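You operate a simulated robot arm through the tools that you are given. There is no shell and no other tool. Be economical: measure what you need, move in short steps, check, and stop when the job is done.

The job below is to be done with a simulated two-armed robot. You get a single attempt, and the scene is never put back.

JOB
Set the blue dial knob to the grey mark, press teach, label the pack, and pull the drawer out.

The check looks at the end state, three seconds after you hand in, the way a careful person would. Anything else that was tipped, shoved, dropped, spilled or broken makes it a failure.

ROBOT AND FRAMES
Two 7-joint arms with fingered hands on one trunk, on a base that drives. Base frame: it is fixed to the floor where the robot stands at the start and does not move with it; the origin is under the middle of the robot, x ahead of it, y to its left, z up. Units: mm, rad, N and s.
The left shoulder is at the start at [81, 173, 1153], the right one opposite. With the tool pointing down near the work surface each hand reaches from about 100 to 460 mm from the robot's upright axis, wherever it stands, measured 20 degrees to its own side. Places, roughly: flat grey drawer [1000, 200, 800]. Payload 3.5 kg a hand.
The tool frame of a hand sits at the grasp point between the pads (the TCP): z along the fingers, y along the line on which they close. The tips reach 30 mm beyond it. Largest opening 104 mm; the body of the gripper starts 35 mm behind the TCP. The gripper is a hand of 3 fingers: y runs from the thumb to the fingers, the wrist lies at [-15, -104, -178] in the tool frame, and closing takes about 1.5 s.
Orientation is told as [roll, pitch, yaw] about the base's x, y, z axes, in that order, counted from this pose: with the fingers straight down and the wrist toward the robot, the tool's x, y and z point along [0, 1, 0], [1, 0, 0] and [0, 0, -1] of the base frame.

CONTROLS
- The arms move only by the tool servo_tool. It takes "left_rows", "right_rows" or both (then of equal length, played together; a hand with none holds still); each is a list of rows, each a list of 3 entries, a list of its own where there are three numbers: the shift along the base's x, y, z in units of 20 mm (1.0 is 20 mm), then the turn, a rotation vector about the base's x, y, z in units of 5 degrees (1.0 is 5 degrees), then the opening, from 0 (shut) to 1 (fully open). In form: [[[tx, ty, tz], [rx, ry, rz], claw], ...]. A call has 1 to 20 rows; each row shifts and turns the commanded pose from where the row before left it. A call with a number of a shift or a turn outside -1 to 1 is refused whole. Rows are played at 5 a second. More than 50 mm and 0.15 rad between two rows, or a gripper value outside its range, and nothing of the call is played. A pose out of reach is approached as far as the arm can. The call stops where the force on the tool passes 70 N (or 10 N more than at its start, if that is more) or the arm is blocked; 0.2 s more then pass. Each finger travels about 72 mm/s and halts on what it meets, pressing with about 27 N; the grip force reading is that of the motor and also rises with nothing between the fingers. The clock runs only during rows and for 0.2 s after the last one: add rows that do not move to give the fingers time. It gives the time, the measured TCP pose, the force on the tool (base axes), the opening and the grip force at its end, in the units of the frame above (readings bear some noise), with the torque about the TCP (base axes, N m) and any sound that the robot's microphone picked up.
- Cameras (640 x 400 px; columns grow to the right, rows downward): "scene" is now at [183, 9, 1343.8]; the picture's right is [0.09, -1.00, 0.00], its down [-0.39, -0.03, -0.92] and it looks along [0.92, 0.08, -0.39] (base axes); focal length 214 px, centre (320, 200). "left" rides on the left gripper at [-64, -94, -117] in its tool frame; the picture's right is [-0.72, -0.33, 0.61], its down [0.64, -0.65, 0.40] and it looks along [0.27, 0.68, 0.68] (tool axes); focal length 238 px, centre (320, 200). "right" rides on the right gripper at [64, -94, -117] in its tool frame; the picture's right is [-0.72, 0.33, -0.61], its down [-0.64, -0.65, 0.40] and it looks along [-0.27, 0.68, 0.68] (tool axes); focal length 238 px, centre (320, 200). There is no depth. A picture from a camera that has moved, and an enlarged one, comes with that camera's place and axes in the base frame and with its lens.
- snapshot(camera): a new picture of that camera. It takes no simulated time.
- move_column(by): slides the trunk up (or, below 0, down) by that many mm; the arms and the scene camera ride with it, the base frame stays. It gives what a move gives, with no picture.
- roll_base(legs): drives the robot by 1 to 6 legs, each [ahead, left, turn to the left] in mm, mm and rad, along the robot's own axes; the way and the turn of a leg run together, so that a leg with both is an arc; at most 1500 mm and 3.142 rad a leg. The arms and the cameras ride along, it lands a little off, and it stops where it bumps. It gives what a move gives.
- set_grasp(shape, hand): the hand has 3 fingers and takes this shape, open, in about a second: jaw (thumb against the fingers, like two jaws); tri (thumb and two fingers); tip (a fingertip pinch); poke (one finger out to press); point (the index stretched); flat (the hand flat); cup (the hand cupped); fist (a fist). The gripper value then closes the fingers along that shape, each until it touches; the sizes above hold for jaw. It gives what a move gives, with no picture.
- aim_head(pan, tilt): turns the head with the scene camera to pan (to the left, within 1.501 rad either way) and tilt (down, from -0.506 to 1.204), counted from straight ahead of the robot. It gives what a move gives.
- inspect(camera, box): a new picture of the part [left, top, right, bottom] of that camera's present view, enlarged. It takes no simulated time.
- close_job(): hands the job in; it is judged then, once.

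Work in short steps. Places have to be worked out from the pictures, the camera data and where the tool is seen: move nearer, look again, correct. Check each grasp and each placing, and mend what went wrong. You have 120 turns and 88 pictures in all, those below and enlarged ones among them. Open the grippers and draw the arms clear of the work before you hand the job in, unless the task says otherwise.

The tools are called after "Request:" by a JSON object that holds its "method" and its "body". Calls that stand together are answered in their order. servo_tool: Moves the arms, as the interface text tells. Its arguments: {"type":"object","properties":{"left_rows":{"type":"array","items":{"type":"array"}},"right_rows":{"type":"array","items":{"type":"array"}}},"required":[]} The other tools are called the same way: move_column (by) slides the trunk up or down; set_grasp (shape, hand) gives the hand a shape; roll_base (legs) drives the base; aim_head (pan, tilt) turns the head that bears the scene camera; snapshot (camera) takes a picture; inspect (camera, box) takes an enlarged picture of a part of a camera's view; close_job () hands the job in.

At the start:

```text
time_s: 0.0
left_tool_pos: [383.3, 341.4, 1251.9]
left_tool_rot: [-0.001, 0.001, 0.001]
left_contact_force: [0.3, -0.7, -0.2]
left_torque: [-0.01, -0.03, 0.03]
left_gripper_width: 103.9
left_grip_force: 0.1
left_shape: jaw
right_tool_pos: [408.7, 18.4, 1287.2]
right_tool_rot: [-0.001, -0.001, 0.0]
right_contact_force: [0.1, 0.7, -0.7]
right_torque: [0.0, -0.01, 0.01]
right_gripper_width: 103.6
right_grip_force: 0.0
right_shape: jaw
trunk travel left (down, up): [-250.0, 504.0]
robot x, y, heading: [-1.4, -0.6, -0.001]
head pan, tilt: [0.086, 0.405]
```

scene: 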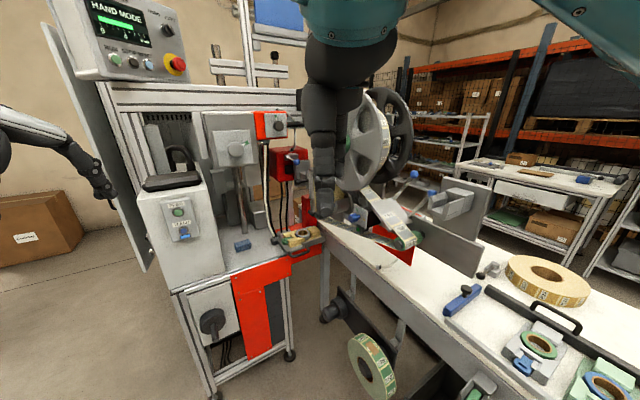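
right: 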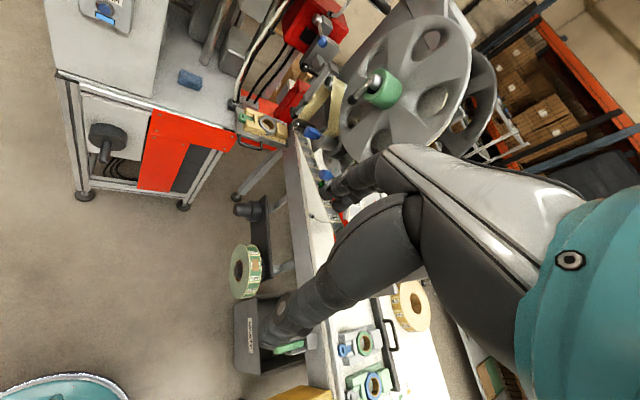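
left: 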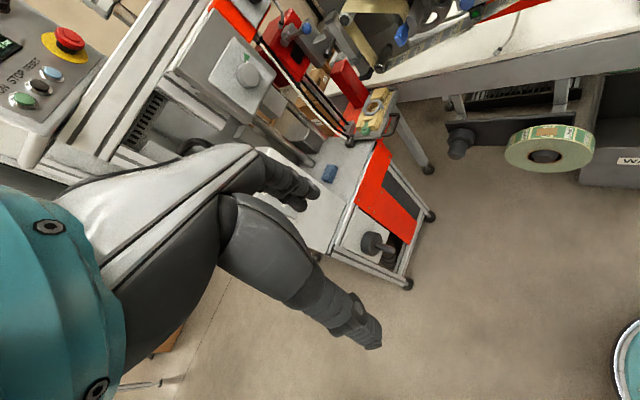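

The scene shows a workstation with a control panel, a labelling machine and various dials. I'll enlarge parts of the view to identify things.

Request:
{"method": "inspect", "body": {"camera": "scene", "box": [60, 0, 220, 100]}}

Request:
{"method": "inspect", "body": {"camera": "scene", "box": [130, 90, 340, 270]}}

Request:
{"method": "inspect", "body": {"camera": "scene", "box": [320, 140, 640, 400]}}

```text
4.00 times, centred on (140, 50) of scene
camera zoom: at [183.0, 9.0, 1343.8], right [0.09, -1.0, 0.0], down [-0.39, -0.03, -0.92], along [0.92, 0.08, -0.39], focal length 858 px, centre (1040, 800)
```

zoom: 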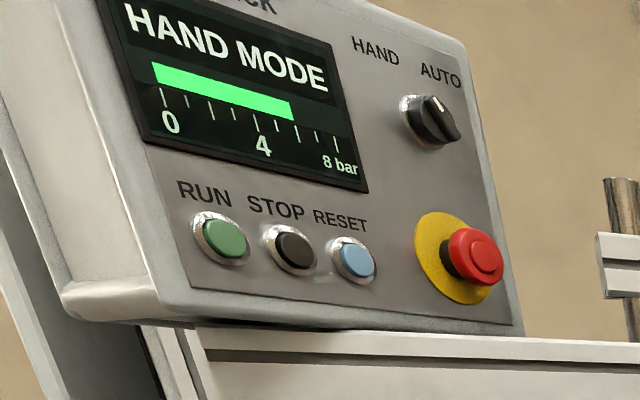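

```text
2.22 times, centred on (235, 180) of scene
camera zoom: at [183.0, 9.0, 1343.8], right [0.09, -1.0, 0.0], down [-0.39, -0.03, -0.92], along [0.92, 0.08, -0.39], focal length 477 px, centre (509, 244)
```

zoom: 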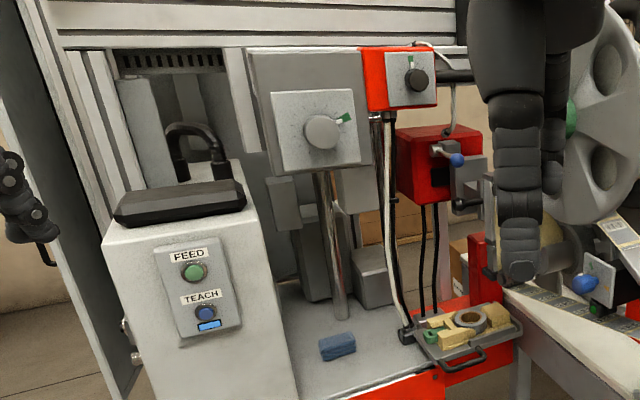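

```text
1.54 times, centred on (480, 270) of scene
camera zoom: at [183.0, 9.0, 1343.8], right [0.09, -1.0, 0.0], down [-0.39, -0.03, -0.92], along [0.92, 0.08, -0.39], focal length 330 px, centre (74, 92)
```

zoom: 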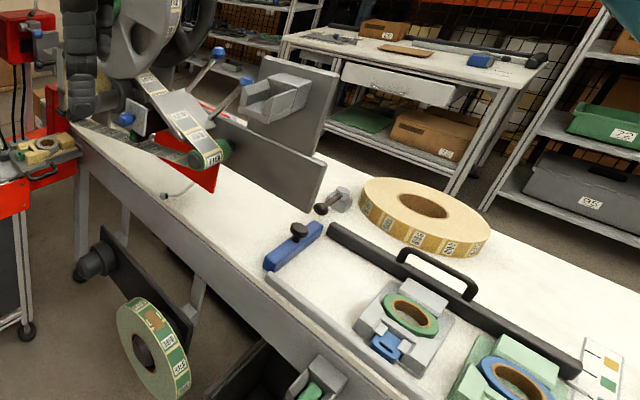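

The right arm hides part of the labeller. I'll look at details from the wrist cameras and the middle area.

Request:
{"method": "inspect", "body": {"camera": "right", "box": [220, 0, 420, 220]}}

Request:
{"method": "inspect", "body": {"camera": "left", "box": [200, 0, 520, 200]}}

Request:
{"method": "inspect", "body": {"camera": "scene", "box": [280, 170, 440, 270]}}

```text
1.82 times, centred on (320, 110) of right
camera zoom: at [314.6, 81.0, 1404.1], right [0.33, -0.72, 0.61], down [-0.65, -0.64, -0.4], along [0.68, -0.27, -0.68], focal length 433 px, centre (320, 364)
```

zoom: 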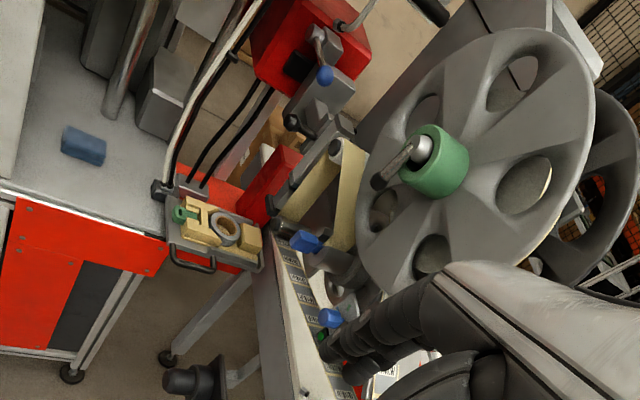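

```text
2.00 times, centred on (360, 100) of left
camera zoom: at [290.4, 277.1, 1368.9], right [-0.33, -0.72, -0.61], down [-0.65, 0.64, -0.4], along [0.68, 0.27, -0.68], focal length 477 px, centre (240, 400)
```

zoom: 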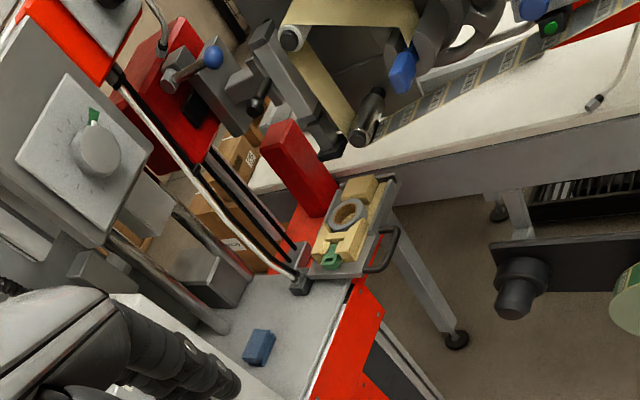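

```text
4.00 times, centred on (360, 220) of scene
camera zoom: at [183.0, 9.0, 1343.8], right [0.09, -1.0, 0.0], down [-0.39, -0.03, -0.92], along [0.92, 0.08, -0.39], focal length 858 px, centre (160, 120)
```

zoom: 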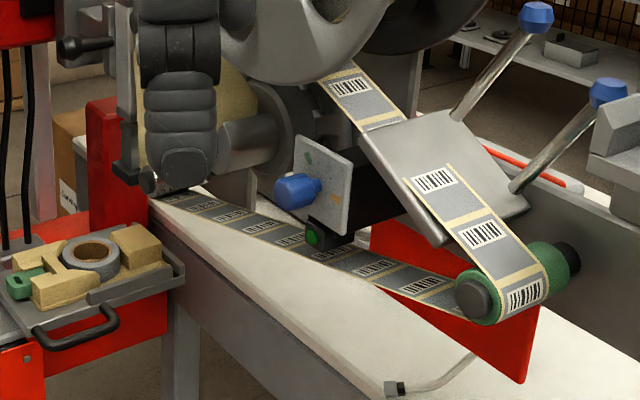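

The blue dial knob sits on a small plate above the label tape. I'll swing the right arm away to its own side and look around.

Request:
{"method": "servo_tool", "body": {"right_rows": [[[-0.5, -1, 0.5], [0, 0, 0], 1], [[-0.5, -1, 0.5], [0, 0, 0], 1], [[-0.5, -1, 0.5], [0, 0, 0], 1], [[-0.5, -1, 0.5], [0, 0, 0], 1], [[-0.5, -1, 0], [0, 0, 0], 1], [[0, -1, 0], [0, 0, 0], 1], [[0, -1, 0], [0, 0, 0], 1], [[0, -1, 0], [0, 0, 0], 1], [[0, -1, 0], [0, 0, 0], 1], [[0, -1, 0], [0, 0, 0], 1], [[0, -1, 0], [0, 0, 0], 1], [[0, -1, 0], [0, 0, 0], 1], [[0, -1, 0], [0, 0, 0], 1], [[0, -1, 0], [0, 0, 0], 1]]}}

Request:
{"method": "aim_head", "body": {"pan": -0.15, "tilt": 0.6}}

Request:
{"method": "snapshot", "body": {"camera": "scene"}}

```text
time_s: 3.0
left_tool_pos: [384.6, 339.9, 1252.0]
left_tool_rot: [-0.001, 0.0, -0.002]
left_contact_force: [-0.6, -0.3, 0.7]
left_torque: [-0.01, -0.01, -0.02]
left_gripper_width: 103.7
left_grip_force: 0.1
left_shape: jaw
right_tool_pos: [359.2, -262.8, 1327.6]
right_tool_rot: [-0.001, 0.0, 0.001]
right_contact_force: [0.4, 0.3, -0.5]
right_torque: [0.0, -0.02, -0.02]
right_gripper_width: 103.7
right_grip_force: 0.0
right_shape: jaw
trunk travel left (down, up): [-250.0, 504.0]
robot x, y, heading: [-1.0, -1.3, -0.001]
head pan, tilt: [0.086, 0.405]
```

```text
time_s: 3.8
left_tool_pos: [383.1, 340.8, 1252.6]
left_tool_rot: [-0.001, 0.001, 0.0]
left_contact_force: [-0.1, -0.7, -0.6]
left_torque: [0.0, 0.01, 0.04]
left_gripper_width: 104.0
left_grip_force: 0.1
left_shape: jaw
right_tool_pos: [359.5, -262.1, 1327.8]
right_tool_rot: [0.0, 0.0, 0.001]
right_contact_force: [-0.3, -1.6, 0.7]
right_torque: [0.0, 0.01, -0.02]
right_gripper_width: 103.3
right_grip_force: 0.0
right_shape: jaw
trunk travel left (down, up): [-250.0, 504.0]
robot x, y, heading: [-0.8, -0.8, -0.001]
head pan, tilt: [-0.15, 0.6]
```

```text
78 pictures are left
camera scene: at [178.1, -12.2, 1326.1], right [-0.15, -0.99, 0.0], down [-0.56, 0.08, -0.83], along [0.82, -0.12, -0.56], focal length 214 px, centre (320, 200)
```

scene: 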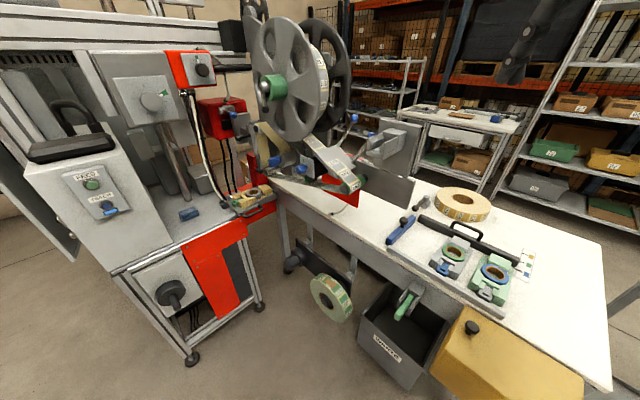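

Request:
{"method": "inspect", "body": {"camera": "scene", "box": [220, 90, 380, 230]}}

Request:
{"method": "inspect", "body": {"camera": "scene", "box": [370, 170, 550, 310]}}

Request:
{"method": "inspect", "body": {"camera": "scene", "box": [290, 240, 600, 400]}}

```text
2.86 times, centred on (300, 160) of scene
camera zoom: at [178.1, -12.2, 1326.1], right [-0.15, -0.99, 0.0], down [-0.56, 0.08, -0.83], along [0.82, -0.12, -0.56], focal length 613 px, centre (377, 314)
```

zoom: 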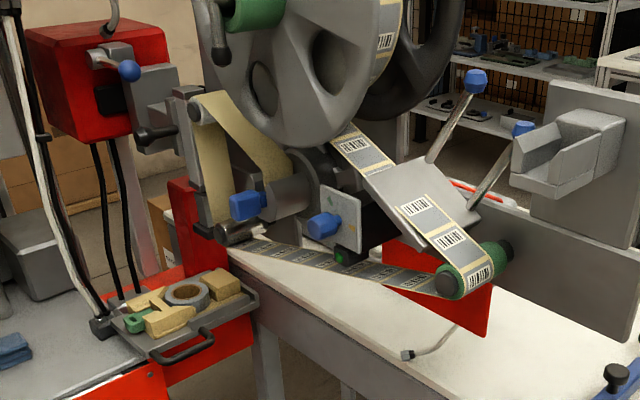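

```text
2.86 times, centred on (460, 240) of scene
camera zoom: at [178.1, -12.2, 1326.1], right [-0.15, -0.99, 0.0], down [-0.56, 0.08, -0.83], along [0.82, -0.12, -0.56], focal length 613 px, centre (-80, 86)
```

zoom: 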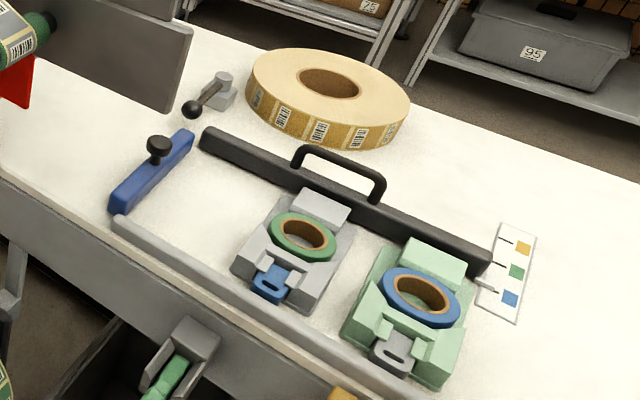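

```text
2.06 times, centred on (445, 320) of scene
camera zoom: at [178.1, -12.2, 1326.1], right [-0.15, -0.99, 0.0], down [-0.56, 0.08, -0.83], along [0.82, -0.12, -0.56], focal length 443 px, centre (62, -48)
```

zoom: 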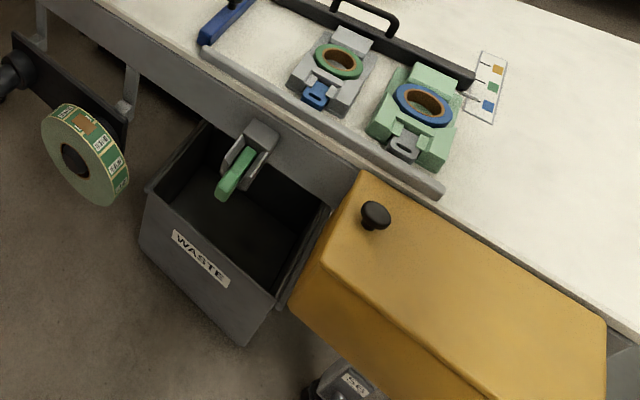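

The bench and conveyor form an L, facing about 0.62 rad to my left; the drawer is at the inner corner. I'll turn to face the bench and approach partly.

Request:
{"method": "roll_base", "body": {"legs": [[0, 0, 0.62], [250, -120, 0]]}}

Request:
{"method": "aim_head", "body": {"pan": -0.2, "tilt": 0.5}}

Request:
{"method": "snapshot", "body": {"camera": "scene"}}

```text
time_s: 7.4
left_tool_pos: [385.3, 547.6, 1251.8]
left_tool_rot: [-0.001, 0.0, 0.621]
left_contact_force: [0.0, -0.3, 0.8]
left_torque: [-0.01, 0.0, -0.02]
left_gripper_width: 103.8
left_grip_force: 0.1
left_shape: jaw
right_tool_pos: [716.1, 44.2, 1326.8]
right_tool_rot: [0.001, 0.001, 0.621]
right_contact_force: [-0.4, -0.6, -0.3]
right_torque: [0.01, 0.01, 0.0]
right_gripper_width: 103.3
right_grip_force: 0.0
right_shape: jaw
trunk travel left (down, up): [-250.0, 504.0]
robot x, y, heading: [269.5, 47.2, 0.623]
head pan, tilt: [-0.15, 0.6]
```

```text
time_s: 8.1
left_tool_pos: [384.8, 548.9, 1251.8]
left_tool_rot: [0.0, 0.001, 0.622]
left_contact_force: [-0.6, -0.4, -0.2]
left_torque: [0.01, 0.02, 0.0]
left_gripper_width: 103.5
left_grip_force: 0.0
left_shape: jaw
right_tool_pos: [715.4, 42.8, 1326.9]
right_tool_rot: [0.0, 0.001, 0.62]
right_contact_force: [-0.1, 0.2, -0.3]
right_torque: [0.01, -0.03, 0.02]
right_gripper_width: 103.4
right_grip_force: 0.0
right_shape: jaw
trunk travel left (down, up): [-250.0, 504.0]
robot x, y, heading: [268.3, 46.8, 0.621]
head pan, tilt: [-0.201, 0.499]
```

```text
74 pictures are left
camera scene: at [427.4, 137.7, 1335.1], right [0.41, -0.91, 0.0], down [-0.44, -0.2, -0.88], along [0.8, 0.36, -0.48], focal length 214 px, centre (320, 200)
```

scene: 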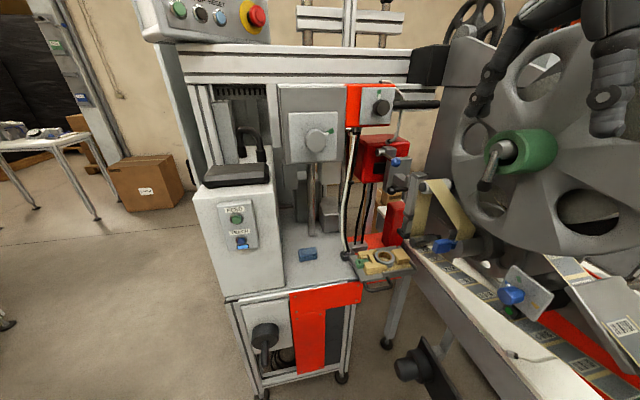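

Request:
{"method": "inspect", "body": {"camera": "scene", "box": [330, 70, 470, 300]}}

Request:
{"method": "inspect", "body": {"camera": "scene", "box": [460, 240, 600, 340]}}

Request:
{"method": "inspect", "body": {"camera": "scene", "box": [190, 120, 330, 280]}}

```text
1.74 times, centred on (400, 185) of scene
camera zoom: at [427.4, 137.7, 1335.1], right [0.41, -0.91, 0.0], down [-0.44, -0.2, -0.88], along [0.8, 0.36, -0.48], focal length 373 px, centre (181, 226)
```

zoom: 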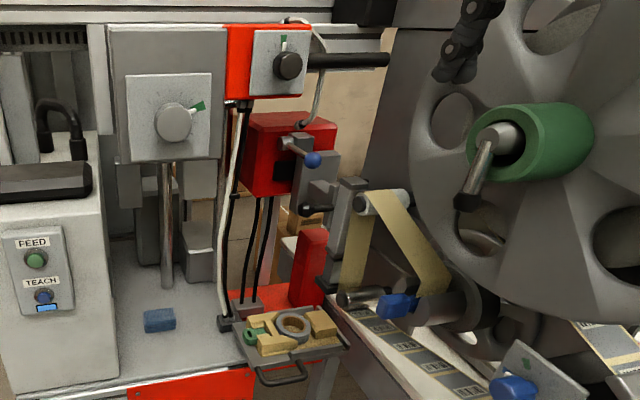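

```text
4.00 times, centred on (530, 290) of scene
camera zoom: at [427.4, 137.7, 1335.1], right [0.41, -0.91, 0.0], down [-0.44, -0.2, -0.88], along [0.8, 0.36, -0.48], focal length 858 px, centre (-520, -160)
```

zoom: 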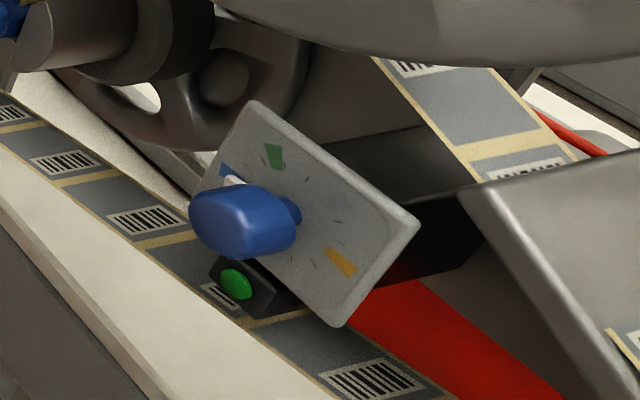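

```text
2.50 times, centred on (260, 200) of scene
camera zoom: at [427.4, 137.7, 1335.1], right [0.41, -0.91, 0.0], down [-0.44, -0.2, -0.88], along [0.8, 0.36, -0.48], focal length 536 px, centre (470, 200)
```

zoom: 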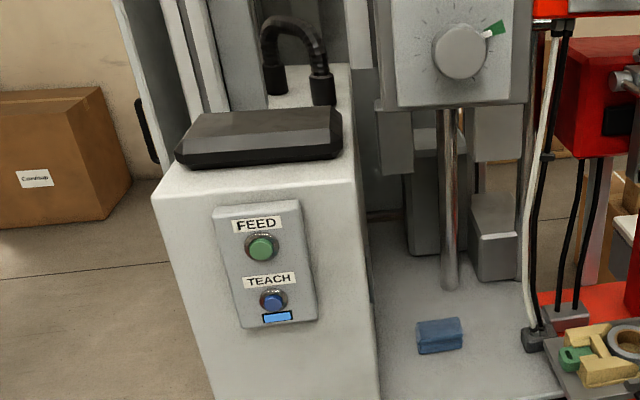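

The knob points at a blue mark; the plate also has green and yellow marks and presumably a grey one hidden by the knob. I'll tuck the right hand back and drive a bit nearer for better views.

Request:
{"method": "servo_tool", "body": {"right_rows": [[[-1, 0, 0], [0, 0, 0], 1], [[-1, 0, 0], [0, 0, 0], 1], [[-1, 0, 0], [0, 0, 0], 1], [[-1, 0, 0], [0, 0, 0], 1], [[-1, 0, 0], [0, 0, 0], 1], [[-1, 0, 0], [0, 0, 0], 1]]}}

Request:
{"method": "roll_base", "body": {"legs": [[180, -60, 0]]}}

Request:
{"method": "aim_head", "body": {"pan": -0.6, "tilt": 0.6}}

Request:
{"method": "snapshot", "body": {"camera": "scene"}}

```text
time_s: 9.4
left_tool_pos: [384.1, 548.8, 1251.7]
left_tool_rot: [0.0, -0.001, 0.62]
left_contact_force: [0.2, 0.1, -0.7]
left_torque: [0.02, 0.0, -0.02]
left_gripper_width: 103.8
left_grip_force: 0.1
left_shape: jaw
right_tool_pos: [593.8, 42.5, 1327.6]
right_tool_rot: [0.0, 0.001, 0.621]
right_contact_force: [-0.6, -0.4, 0.0]
right_torque: [-0.04, 0.02, 0.02]
right_gripper_width: 103.8
right_grip_force: 0.1
right_shape: jaw
trunk travel left (down, up): [-250.0, 504.0]
robot x, y, heading: [270.7, 45.9, 0.624]
head pan, tilt: [-0.201, 0.499]
```

```text
time_s: 10.7
left_tool_pos: [481.4, 566.9, 1258.7]
left_tool_rot: [-0.003, -0.021, 0.601]
left_contact_force: [-0.3, 0.4, 0.2]
left_torque: [-0.01, 0.0, -0.01]
left_gripper_width: 103.7
left_grip_force: 0.0
left_shape: jaw
right_tool_pos: [672.7, 52.2, 1343.6]
right_tool_rot: [-0.001, -0.066, 0.601]
right_contact_force: [-0.2, -0.4, -0.7]
right_torque: [0.01, -0.02, 0.01]
right_gripper_width: 103.9
right_grip_force: 0.0
right_shape: jaw
trunk travel left (down, up): [-250.0, 504.0]
robot x, y, heading: [377.5, 74.4, 0.6]
head pan, tilt: [-0.201, 0.499]
stopped in leg 1: the robot was blocked; the commanded pose is now the measured one
```

```text
time_s: 11.6
left_tool_pos: [478.1, 568.3, 1260.6]
left_tool_rot: [-0.001, -0.026, 0.604]
left_contact_force: [1.1, -0.4, 0.3]
left_torque: [-0.01, -0.02, 0.01]
left_gripper_width: 103.8
left_grip_force: 0.0
left_shape: jaw
right_tool_pos: [671.6, 52.3, 1344.3]
right_tool_rot: [0.003, -0.068, 0.602]
right_contact_force: [0.0, -0.3, 0.3]
right_torque: [-0.02, 0.01, 0.0]
right_gripper_width: 103.9
right_grip_force: 0.0
right_shape: jaw
trunk travel left (down, up): [-250.0, 504.0]
robot x, y, heading: [378.8, 78.4, 0.608]
head pan, tilt: [-0.6, 0.6]
```

```text
70 pictures are left
camera scene: at [517.1, 119.8, 1330.2], right [0.0, -1.0, -0.01], down [-0.55, 0.01, -0.84], along [0.84, 0.01, -0.55], focal length 214 px, centre (320, 200)
```

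scene: 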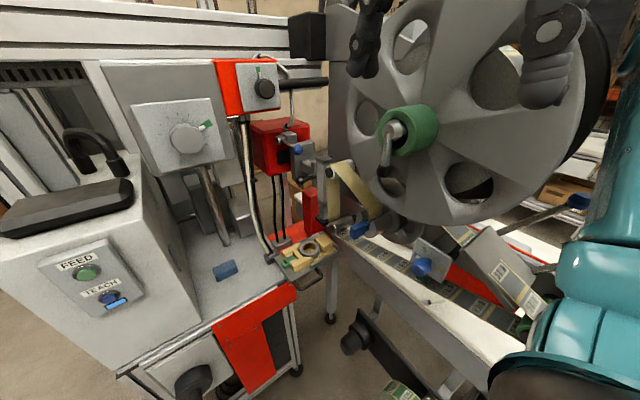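

The base was blocked; I'll look down to see what it met.

Request:
{"method": "aim_head", "body": {"pan": -0.8, "tilt": 1.15}}

Request:
{"method": "snapshot", "body": {"camera": "scene"}}

Request:
{"method": "snapshot", "body": {"camera": "left"}}

Request:
{"method": "snapshot", "body": {"camera": "right"}}

```text
time_s: 12.6
left_tool_pos: [478.2, 567.4, 1259.5]
left_tool_rot: [-0.004, -0.025, 0.601]
left_contact_force: [-0.3, 0.8, -0.7]
left_torque: [0.02, 0.01, 0.01]
left_gripper_width: 103.7
left_grip_force: 0.0
left_shape: jaw
right_tool_pos: [671.6, 51.1, 1344.3]
right_tool_rot: [0.003, -0.067, 0.601]
right_contact_force: [-0.1, -0.6, -0.2]
right_torque: [0.0, -0.01, 0.02]
right_gripper_width: 103.7
right_grip_force: 0.0
right_shape: jaw
trunk travel left (down, up): [-250.0, 504.0]
robot x, y, heading: [379.4, 80.7, 0.605]
head pan, tilt: [-0.799, 1.15]
```

```text
69 pictures are left
camera scene: at [488.0, 108.2, 1287.5], right [-0.2, -0.98, -0.01], down [-0.89, 0.18, -0.43], along [0.42, -0.07, -0.9], focal length 214 px, centre (320, 200)
```

scene: 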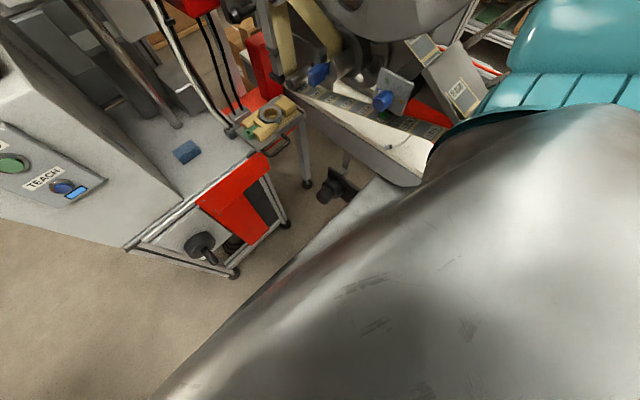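

```text
68 pictures are left
camera left: at [435.1, 460.1, 1374.4], right [0.15, -0.77, -0.62], down [-0.89, 0.16, -0.42], along [0.43, 0.62, -0.66], focal length 238 px, centre (320, 200)
```

left: 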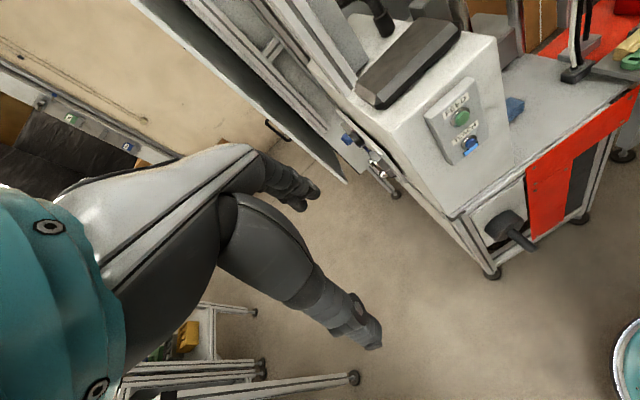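

```text
67 pictures are left
camera right: at [551.4, 46.0, 1454.1], right [0.64, -0.43, 0.63], down [-0.15, -0.88, -0.45], along [0.75, 0.19, -0.63], focal length 238 px, centre (320, 200)
```

right: 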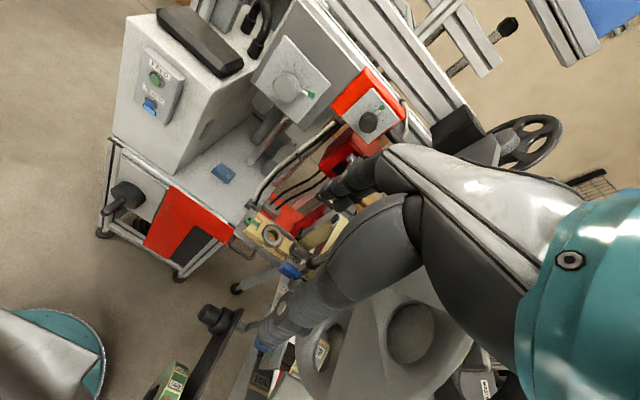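

I'll pan right to see whether my right elbow or base is touching the conveyor equipment.

Request:
{"method": "aim_head", "body": {"pan": -1.4, "tilt": 0.75}}

Request:
{"method": "snapshot", "body": {"camera": "scene"}}

```text
time_s: 13.6
left_tool_pos: [478.5, 567.5, 1259.8]
left_tool_rot: [-0.004, -0.025, 0.601]
left_contact_force: [0.2, 0.2, 0.1]
left_torque: [-0.02, 0.02, 0.01]
left_gripper_width: 103.7
left_grip_force: 0.1
left_shape: jaw
right_tool_pos: [672.1, 51.4, 1343.7]
right_tool_rot: [0.005, -0.066, 0.601]
right_contact_force: [1.1, -0.3, 0.5]
right_torque: [0.01, 0.02, -0.04]
right_gripper_width: 103.5
right_grip_force: 0.1
right_shape: jaw
trunk travel left (down, up): [-250.0, 504.0]
robot x, y, heading: [381.2, 79.4, 0.605]
head pan, tilt: [-1.4, 0.75]
```

```text
66 pictures are left
camera scene: at [486.7, 60.2, 1315.7], right [-0.71, -0.7, -0.02], down [-0.46, 0.5, -0.74], along [0.53, -0.52, -0.68], focal length 214 px, centre (320, 200)
```

scene: 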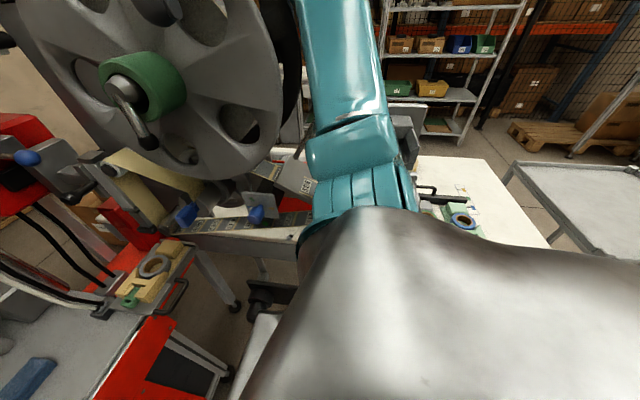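

The right arm reaches over next to the reel (hub ≈ (785,20,1250)), so it was probably the elbow that met it. I'll back off left, away from the conveyor.

Request:
{"method": "roll_base", "body": {"legs": [[-40, 140, 0]]}}

Request:
{"method": "aim_head", "body": {"pan": -1.2, "tilt": 0.6}}

Request:
{"method": "snapshot", "body": {"camera": "scene"}}

```text
time_s: 14.2
left_tool_pos: [486.8, 571.3, 1255.4]
left_tool_rot: [-0.004, -0.015, 0.594]
left_contact_force: [-0.4, -0.1, 0.6]
left_torque: [0.01, -0.02, 0.03]
left_gripper_width: 104.0
left_grip_force: 0.1
left_shape: jaw
right_tool_pos: [674.3, 52.2, 1344.5]
right_tool_rot: [0.006, -0.075, 0.592]
right_contact_force: [0.1, 0.3, 0.6]
right_torque: [-0.04, 0.02, 0.0]
right_gripper_width: 103.7
right_grip_force: 0.1
right_shape: jaw
trunk travel left (down, up): [-250.0, 504.0]
robot x, y, heading: [378.9, 81.1, 0.592]
head pan, tilt: [-1.4, 0.75]
stopped in leg 1: the robot was blocked; the commanded pose is now the measured one
```

```text
time_s: 14.9
left_tool_pos: [484.4, 570.8, 1257.0]
left_tool_rot: [-0.003, -0.016, 0.597]
left_contact_force: [0.4, 0.0, 1.0]
left_torque: [0.0, 0.0, 0.0]
left_gripper_width: 103.7
left_grip_force: 0.0
left_shape: jaw
right_tool_pos: [673.6, 51.8, 1344.0]
right_tool_rot: [0.004, -0.075, 0.596]
right_contact_force: [0.3, 0.1, 0.3]
right_torque: [0.01, 0.02, -0.03]
right_gripper_width: 103.8
right_grip_force: 0.1
right_shape: jaw
trunk travel left (down, up): [-250.0, 504.0]
robot x, y, heading: [378.7, 78.0, 0.596]
head pan, tilt: [-1.201, 0.6]
```

```text
65 pictures are left
camera scene: at [505.0, 71.9, 1328.1], right [-0.57, -0.82, -0.02], down [-0.45, 0.33, -0.83], along [0.69, -0.47, -0.56], focal length 214 px, centre (320, 200)
```

scene: 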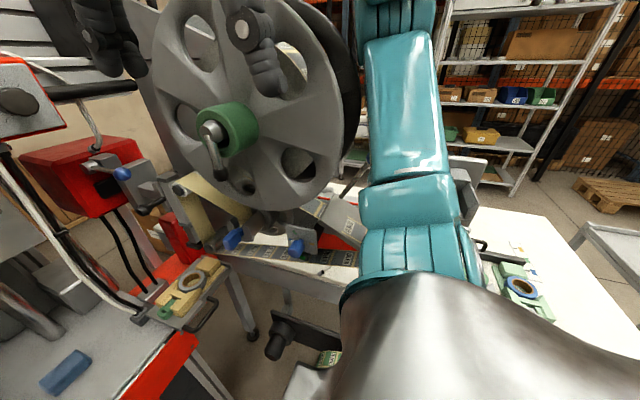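

The robot is hooked on something, most likely the elbow behind the reel; I'll retrace the path exactly backwards.

Request:
{"method": "roll_base", "body": {"legs": [[-60, 15, 0.02]]}}

Request:
{"method": "aim_head", "body": {"pan": -1.3, "tilt": 0.2}}

Request:
{"method": "snapshot", "body": {"camera": "scene"}}

```text
time_s: 15.6
left_tool_pos: [491.7, 571.4, 1254.6]
left_tool_rot: [-0.004, -0.01, 0.593]
left_contact_force: [-0.1, 0.9, 0.3]
left_torque: [-0.01, 0.01, 0.02]
left_gripper_width: 103.9
left_grip_force: 0.0
left_shape: jaw
right_tool_pos: [675.2, 52.0, 1345.0]
right_tool_rot: [0.005, -0.078, 0.588]
right_contact_force: [0.0, -0.3, 1.4]
right_torque: [0.0, 0.01, -0.01]
right_gripper_width: 103.9
right_grip_force: 0.0
right_shape: jaw
trunk travel left (down, up): [-250.0, 504.0]
robot x, y, heading: [374.0, 78.7, 0.592]
head pan, tilt: [-1.201, 0.6]
stopped in leg 1: the robot was blocked; the commanded pose is now the measured one
```

```text
time_s: 16.5
left_tool_pos: [488.8, 570.5, 1255.8]
left_tool_rot: [-0.003, -0.013, 0.595]
left_contact_force: [-0.7, -0.6, -0.1]
left_torque: [-0.01, -0.03, -0.03]
left_gripper_width: 103.8
left_grip_force: 0.0
left_shape: jaw
right_tool_pos: [675.3, 51.1, 1343.8]
right_tool_rot: [0.006, -0.078, 0.592]
right_contact_force: [0.1, 0.5, -0.5]
right_torque: [-0.01, 0.02, 0.01]
right_gripper_width: 103.9
right_grip_force: 0.1
right_shape: jaw
trunk travel left (down, up): [-250.0, 504.0]
robot x, y, heading: [373.8, 78.9, 0.592]
head pan, tilt: [-1.3, 0.201]
```

```text
64 pictures are left
camera scene: at [505.6, 62.6, 1364.6], right [-0.65, -0.76, -0.01], down [-0.14, 0.13, -0.98], along [0.75, -0.64, -0.19], focal length 214 px, centre (320, 200)
```

scene: 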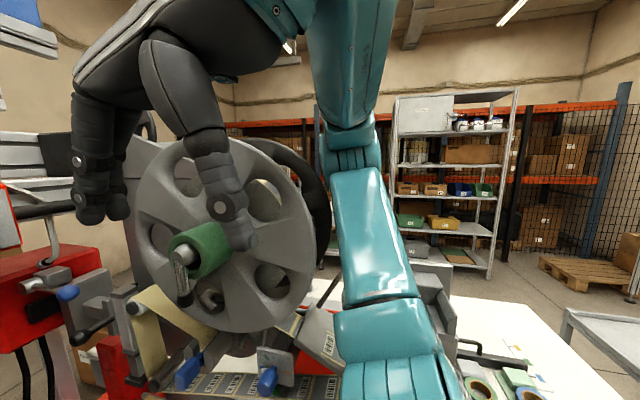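

I suspect the upper right arm is caught on the levers with the blue knobs. I'll enlarge that area.

Request:
{"method": "inspect", "body": {"camera": "scene", "box": [280, 220, 520, 380]}}

Request:
{"method": "aim_head", "body": {"pan": -1.5, "tilt": 0.95}}

Request:
{"method": "snapshot", "body": {"camera": "scene"}}

```text
2.50 times, centred on (400, 300) of scene
camera zoom: at [505.6, 62.6, 1364.6], right [-0.65, -0.76, -0.01], down [-0.14, 0.13, -0.98], along [0.75, -0.64, -0.19], focal length 536 px, centre (120, -50)
```

zoom: 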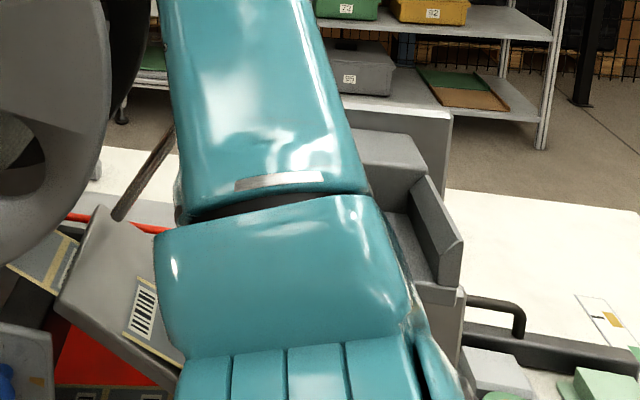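

```text
time_s: 17.6
left_tool_pos: [488.9, 569.8, 1255.2]
left_tool_rot: [-0.001, -0.014, 0.597]
left_contact_force: [0.6, 0.5, -0.1]
left_torque: [-0.01, 0.03, 0.02]
left_gripper_width: 103.9
left_grip_force: 0.0
left_shape: jaw
right_tool_pos: [673.4, 50.9, 1344.3]
right_tool_rot: [0.006, -0.078, 0.593]
right_contact_force: [0.3, 0.1, 0.6]
right_torque: [0.03, 0.02, -0.01]
right_gripper_width: 104.2
right_grip_force: 0.1
right_shape: jaw
trunk travel left (down, up): [-250.0, 504.0]
robot x, y, heading: [379.4, 78.7, 0.592]
head pan, tilt: [-1.499, 0.949]
```

```text
62 pictures are left
camera scene: at [480.5, 65.9, 1299.2], right [-0.79, -0.62, -0.01], down [-0.49, 0.64, -0.59], along [0.37, -0.45, -0.81], focal length 214 px, centre (320, 200)
```

scene: 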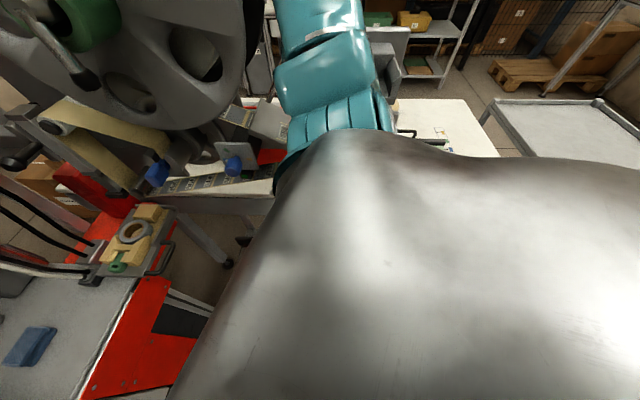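

Levers and fixture tops are near z≈1190 beside my upper arm; raising the column should lift the arm off them. I'll do it in a small step first.

Request:
{"method": "move_column", "body": {"by": 80}}

```text
time_s: 18.7
left_tool_pos: [503.3, 575.4, 1332.7]
left_tool_rot: [-0.001, 0.001, 0.596]
left_contact_force: [-0.8, -0.1, 0.6]
left_torque: [-0.02, 0.0, 0.02]
left_gripper_width: 103.8
left_grip_force: 0.1
left_shape: jaw
right_tool_pos: [691.1, 57.8, 1419.3]
right_tool_rot: [0.01, -0.062, 0.595]
right_contact_force: [0.9, -0.4, -0.5]
right_torque: [0.03, 0.01, 0.05]
right_gripper_width: 103.8
right_grip_force: 0.1
right_shape: jaw
trunk travel left (down, up): [-330.0, 424.0]
robot x, y, heading: [376.4, 78.8, 0.592]
head pan, tilt: [-1.499, 0.949]
```

The torso tilt has gone, so the contact is released. Now I retreat left.

Request:
{"method": "roll_base", "body": {"legs": [[-40, 120, 0]]}}

Request:
{"method": "aim_head", "body": {"pan": -1.3, "tilt": 0.7}}

Request:
{"method": "snapshot", "body": {"camera": "scene"}}

```text
time_s: 20.0
left_tool_pos: [403.7, 651.8, 1332.2]
left_tool_rot: [0.0, 0.001, 0.594]
left_contact_force: [0.9, -0.7, -0.9]
left_torque: [0.01, -0.01, -0.05]
left_gripper_width: 103.7
left_grip_force: 0.0
left_shape: jaw
right_tool_pos: [592.4, 133.7, 1419.9]
right_tool_rot: [0.01, -0.06, 0.592]
right_contact_force: [0.3, 0.1, -0.1]
right_torque: [-0.01, -0.04, 0.0]
right_gripper_width: 103.9
right_grip_force: 0.0
right_shape: jaw
trunk travel left (down, up): [-330.0, 424.0]
robot x, y, heading: [278.5, 157.9, 0.595]
head pan, tilt: [-1.499, 0.949]
```

```text
time_s: 20.8
left_tool_pos: [405.0, 652.4, 1331.9]
left_tool_rot: [0.001, 0.0, 0.595]
left_contact_force: [-0.2, 0.0, 1.0]
left_torque: [-0.01, 0.01, 0.0]
left_gripper_width: 103.6
left_grip_force: 0.0
left_shape: jaw
right_tool_pos: [593.5, 133.6, 1419.9]
right_tool_rot: [0.01, -0.061, 0.592]
right_contact_force: [0.0, -0.6, -0.8]
right_torque: [-0.05, -0.04, 0.01]
right_gripper_width: 103.7
right_grip_force: 0.1
right_shape: jaw
trunk travel left (down, up): [-330.0, 424.0]
robot x, y, heading: [275.5, 151.0, 0.594]
head pan, tilt: [-1.3, 0.7]
```

```text
61 pictures are left
camera scene: at [391.6, 132.5, 1398.9], right [-0.65, -0.76, 0.0], down [-0.49, 0.42, -0.76], along [0.58, -0.5, -0.64], focal length 214 px, centre (320, 200)
```

scene: 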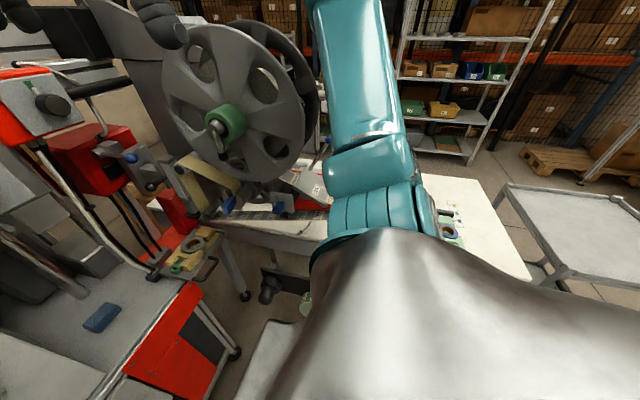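

Free now. I'll turn right in place to face the conveyor squarely and look.

Request:
{"method": "roll_base", "body": {"legs": [[0, 0, -1.56]]}}

Request:
{"method": "aim_head", "body": {"pan": 0.4, "tilt": 0.55}}

Request:
{"method": "snapshot", "body": {"camera": "scene"}}

```text
time_s: 25.0
left_tool_pos: [773.0, 33.9, 1333.5]
left_tool_rot: [0.0, -0.003, -0.967]
left_contact_force: [-8.2, 15.2, 8.9]
left_torque: [-0.2, -0.24, 0.27]
left_gripper_width: 99.1
left_grip_force: 0.1
left_shape: jaw
right_tool_pos: [256.4, -158.3, 1421.3]
right_tool_rot: [0.011, -0.065, -0.97]
right_contact_force: [0.7, 0.7, 1.1]
right_torque: [-0.01, -0.01, 0.01]
right_gripper_width: 103.8
right_grip_force: 0.0
right_shape: jaw
trunk travel left (down, up): [-330.0, 424.0]
robot x, y, heading: [278.6, 154.2, -0.964]
head pan, tilt: [-1.3, 0.7]
```

```text
time_s: 26.7
left_tool_pos: [773.0, 33.8, 1333.7]
left_tool_rot: [0.0, -0.005, -0.965]
left_contact_force: [-7.5, 14.7, 7.3]
left_torque: [-0.14, -0.16, 0.2]
left_gripper_width: 98.6
left_grip_force: 0.1
left_shape: jaw
right_tool_pos: [256.2, -158.6, 1419.9]
right_tool_rot: [0.011, -0.065, -0.968]
right_contact_force: [-0.5, -0.2, -0.2]
right_torque: [-0.02, -0.01, 0.01]
right_gripper_width: 104.0
right_grip_force: 0.0
right_shape: jaw
trunk travel left (down, up): [-330.0, 424.0]
robot x, y, heading: [280.2, 154.5, -0.969]
head pan, tilt: [0.4, 0.55]
```

```text
60 pictures are left
camera scene: at [384.9, 61.6, 1412.5], right [-0.54, -0.84, 0.0], down [-0.44, 0.28, -0.85], along [0.72, -0.46, -0.52], focal length 214 px, centre (320, 200)
```

scene: 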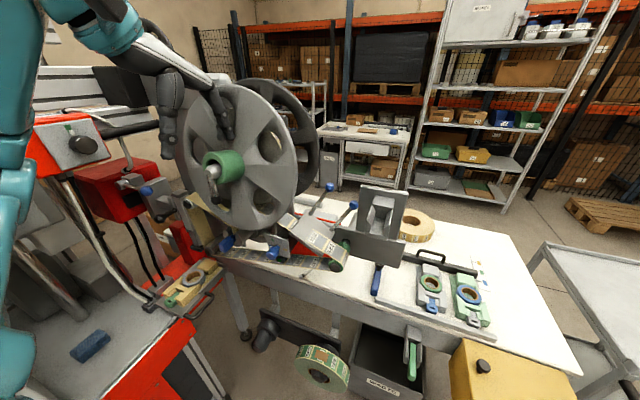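

The left fingers touch the reel lightly (18 N); I pull the left hand straight back toward me.

Request:
{"method": "servo_tool", "body": {"left_rows": [[[-0.57, 0.82, 0.3], [0, 0, 0], 1], [[-0.57, 0.82, 0.3], [0, 0, 0], 1], [[-0.57, 0.82, 0.3], [0, 0, 0], 1], [[-0.57, 0.82, 0], [0, 0, 0], 1], [[-0.57, 0.82, 0], [0, 0, 0], 1], [[-0.57, 0.82, 0], [0, 0, 0], 1]]}}

Request:
{"method": "snapshot", "body": {"camera": "scene"}}

Request:
{"method": "inspect", "body": {"camera": "scene", "box": [200, 170, 420, 300]}}

Request:
{"method": "snapshot", "body": {"camera": "left"}}

```text
time_s: 28.1
left_tool_pos: [706.1, 131.3, 1350.8]
left_tool_rot: [-0.001, -0.002, -0.966]
left_contact_force: [0.2, 0.3, -0.5]
left_torque: [-0.04, 0.0, -0.01]
left_gripper_width: 104.2
left_grip_force: 0.0
left_shape: jaw
right_tool_pos: [258.2, -161.2, 1419.8]
right_tool_rot: [0.009, -0.06, -0.967]
right_contact_force: [0.5, 0.8, 0.1]
right_torque: [-0.02, 0.02, 0.0]
right_gripper_width: 103.7
right_grip_force: 0.2
right_shape: jaw
trunk travel left (down, up): [-330.0, 424.0]
robot x, y, heading: [278.7, 153.3, -0.975]
head pan, tilt: [0.4, 0.55]
```

```text
59 pictures are left
camera scene: at [386.7, 59.3, 1412.2], right [-0.54, -0.84, 0.0], down [-0.44, 0.28, -0.85], along [0.72, -0.46, -0.52], focal length 214 px, centre (320, 200)
```

scene: 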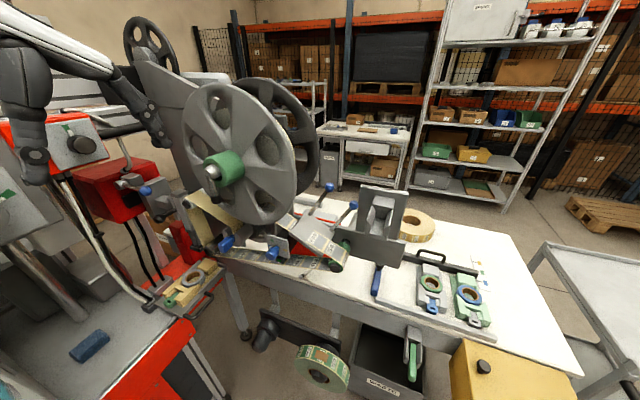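

```text
2.91 times, centred on (310, 235) of scene
camera zoom: at [386.7, 59.3, 1412.2], right [-0.54, -0.84, 0.0], down [-0.44, 0.28, -0.85], along [0.72, -0.46, -0.52], focal length 624 px, centre (349, 98)
```

zoom: 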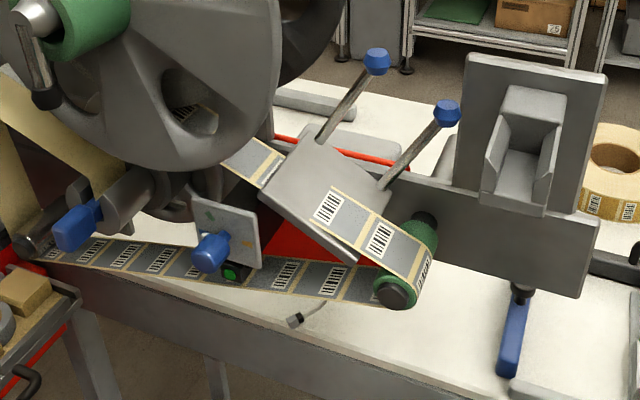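

```text
57 pictures are left
camera left: at [600.6, 172.4, 1467.3], right [-0.78, -0.14, -0.61], down [0.16, 0.9, -0.4], along [0.61, -0.41, -0.68], focal length 238 px, centre (320, 200)
```

left: 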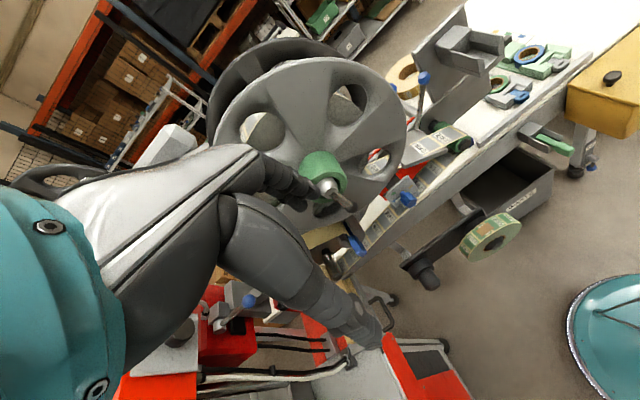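

Nothing looks displaced. The likely meaning: peel tip sits over the pack in the drawer, FEED dispenses a label. I bring the left hand inward and strafe left toward the knob.

Request:
{"method": "servo_tool", "body": {"left_rows": [[[-0.82, -0.57, 0], [0, 0, 0], 1], [[-0.82, -0.57, 0], [0, 0, 0], 1], [[-0.82, -0.57, 0], [0, 0, 0], 1], [[-0.82, -0.57, 0], [0, 0, 0], 1], [[-0.82, -0.57, 0], [0, 0, 0], 1], [[-0.82, -0.57, 0], [0, 0, 0], 1], [[-0.82, -0.57, 0], [0, 0, 0], 1], [[-0.82, -0.57, 0], [0, 0, 0], 1]]}}

Request:
{"method": "roll_base", "body": {"legs": [[0, 220, 0]]}}

Request:
{"method": "aim_head", "body": {"pan": 0.1, "tilt": 0.7}}

Request:
{"method": "snapshot", "body": {"camera": "scene"}}

```text
time_s: 29.9
left_tool_pos: [575.2, 37.9, 1350.0]
left_tool_rot: [0.0, -0.001, -0.968]
left_contact_force: [-0.7, -0.1, -0.1]
left_torque: [-0.01, 0.02, -0.01]
left_gripper_width: 104.0
left_grip_force: 0.1
left_shape: jaw
right_tool_pos: [259.3, -163.0, 1419.8]
right_tool_rot: [0.01, -0.06, -0.968]
right_contact_force: [-0.6, -0.7, 0.2]
right_torque: [0.03, 0.01, 0.05]
right_gripper_width: 103.7
right_grip_force: 0.1
right_shape: jaw
trunk travel left (down, up): [-330.0, 424.0]
robot x, y, heading: [274.9, 151.9, -0.966]
head pan, tilt: [0.4, 0.55]
```

```text
time_s: 31.6
left_tool_pos: [754.9, 163.8, 1350.8]
left_tool_rot: [0.0, -0.001, -0.968]
left_contact_force: [0.3, -0.9, 0.4]
left_torque: [-0.03, 0.03, 0.01]
left_gripper_width: 104.0
left_grip_force: 0.1
left_shape: jaw
right_tool_pos: [439.3, -38.0, 1420.2]
right_tool_rot: [0.009, -0.06, -0.972]
right_contact_force: [0.5, 0.6, 0.2]
right_torque: [-0.03, -0.01, -0.03]
right_gripper_width: 103.7
right_grip_force: 0.1
right_shape: jaw
trunk travel left (down, up): [-330.0, 424.0]
robot x, y, heading: [457.5, 279.9, -0.97]
head pan, tilt: [0.4, 0.55]
```

```text
time_s: 32.4
left_tool_pos: [755.3, 162.0, 1349.9]
left_tool_rot: [0.001, -0.001, -0.97]
left_contact_force: [-0.2, -0.8, 0.4]
left_torque: [0.02, 0.01, 0.04]
left_gripper_width: 103.8
left_grip_force: 0.0
left_shape: jaw
right_tool_pos: [438.4, -37.6, 1420.4]
right_tool_rot: [0.01, -0.06, -0.97]
right_contact_force: [0.5, 0.6, 0.5]
right_torque: [-0.02, -0.03, -0.03]
right_gripper_width: 104.0
right_grip_force: 0.1
right_shape: jaw
trunk travel left (down, up): [-330.0, 424.0]
robot x, y, heading: [456.4, 278.6, -0.968]
head pan, tilt: [0.099, 0.7]
```

```text
56 pictures are left
camera scene: at [546.4, 166.0, 1399.0], right [-0.76, -0.65, 0.0], down [-0.42, 0.49, -0.77], along [0.49, -0.58, -0.64], focal length 214 px, centre (320, 200)
```

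scene: 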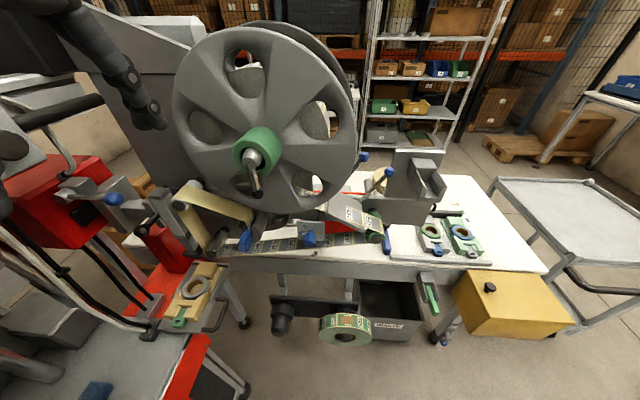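

Request:
{"method": "inspect", "body": {"camera": "scene", "box": [270, 200, 370, 270]}}

Request:
{"method": "inspect", "body": {"camera": "scene", "box": [30, 170, 260, 340]}}

```text
5.71 times, centred on (320, 235) of scene
camera zoom: at [546.4, 166.0, 1399.0], right [-0.76, -0.65, 0.0], down [-0.42, 0.49, -0.77], along [0.49, -0.58, -0.64], focal length 1226 px, centre (320, 0)
```

zoom: 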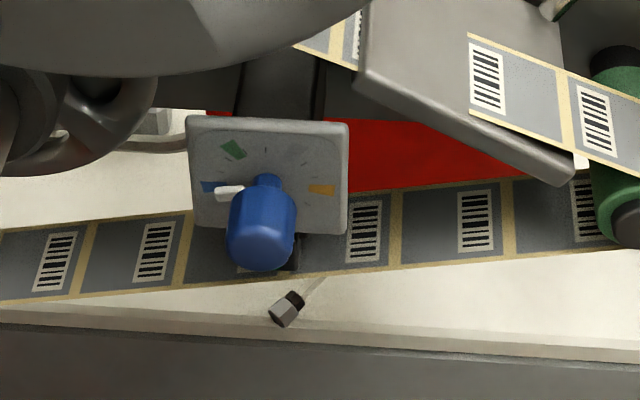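

```text
2.35 times, centred on (145, 255) of scene
camera zoom: at [546.4, 166.0, 1399.0], right [-0.76, -0.65, 0.0], down [-0.42, 0.49, -0.77], along [0.49, -0.58, -0.64], focal length 505 px, centre (732, 71)
```

zoom: 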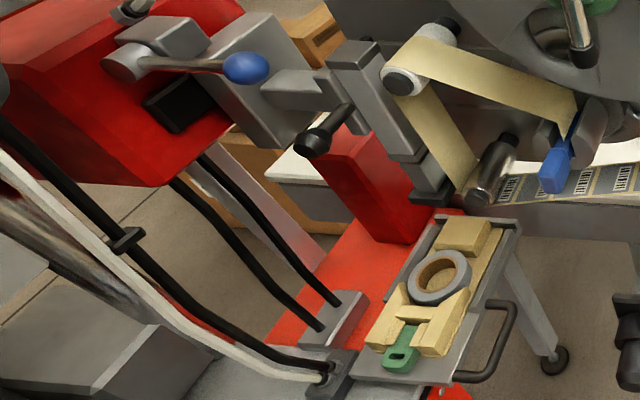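

Request:
{"method": "snapshot", "body": {"camera": "left"}}

Request:
{"method": "inspect", "body": {"camera": "left", "box": [200, 230, 420, 400]}}

```text
53 pictures are left
camera left: at [649.6, 204.4, 1467.2], right [-0.78, -0.14, -0.61], down [0.16, 0.9, -0.4], along [0.61, -0.41, -0.68], focal length 238 px, centre (320, 200)
```

left: 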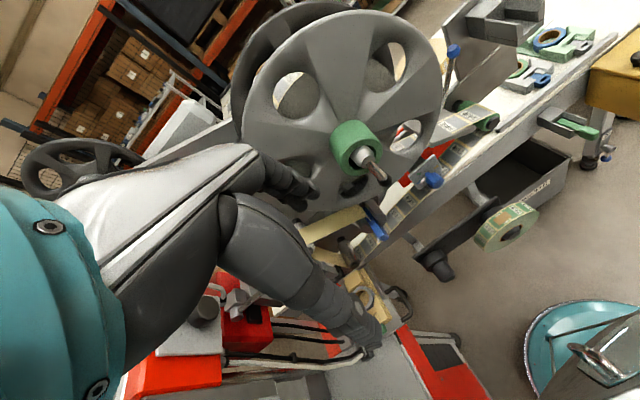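

```text
2.35 times, centred on (310, 315) of left
camera zoom: at [649.6, 204.4, 1467.2], right [-0.78, -0.14, -0.61], down [0.16, 0.9, -0.4], along [0.61, -0.41, -0.68], focal length 561 px, centre (344, -71)
```

zoom: 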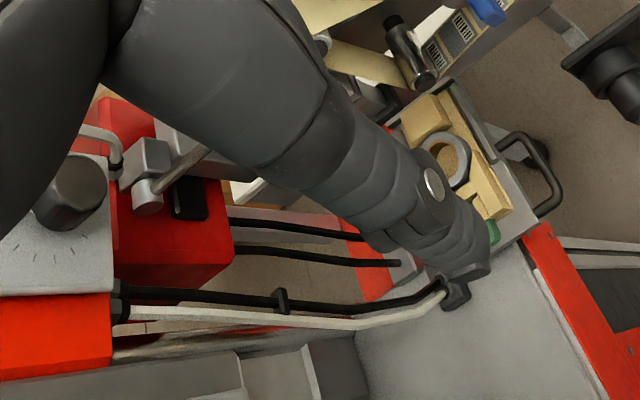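

Request:
{"method": "inspect", "body": {"camera": "scene", "box": [296, 217, 336, 247]}}

Request:
{"method": "inspect", "body": {"camera": "left", "box": [400, 140, 470, 200]}}

```text
13.33 times, centred on (316, 232) of scene
camera zoom: at [546.4, 166.0, 1399.0], right [-0.76, -0.65, 0.0], down [-0.42, 0.49, -0.77], along [0.49, -0.58, -0.64], focal length 2860 px, centre (373, -227)
```

zoom: 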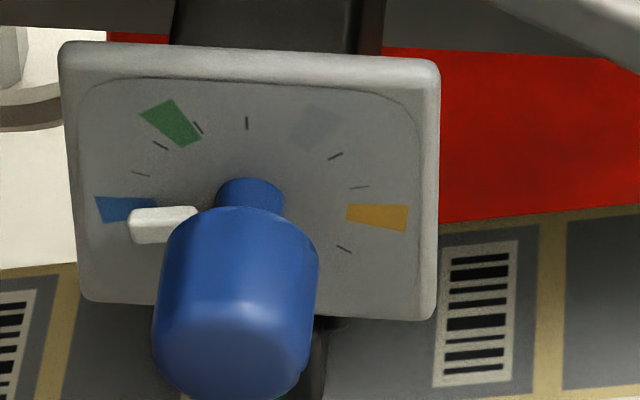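

```text
6.67 times, centred on (435, 170) of left
camera zoom: at [649.6, 204.4, 1467.2], right [-0.78, -0.14, -0.61], down [0.16, 0.9, -0.4], along [0.61, -0.41, -0.68], focal length 1589 px, centre (-447, 400)
```

zoom: 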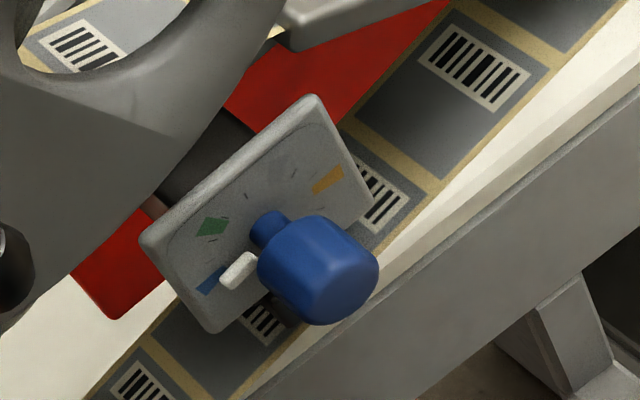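

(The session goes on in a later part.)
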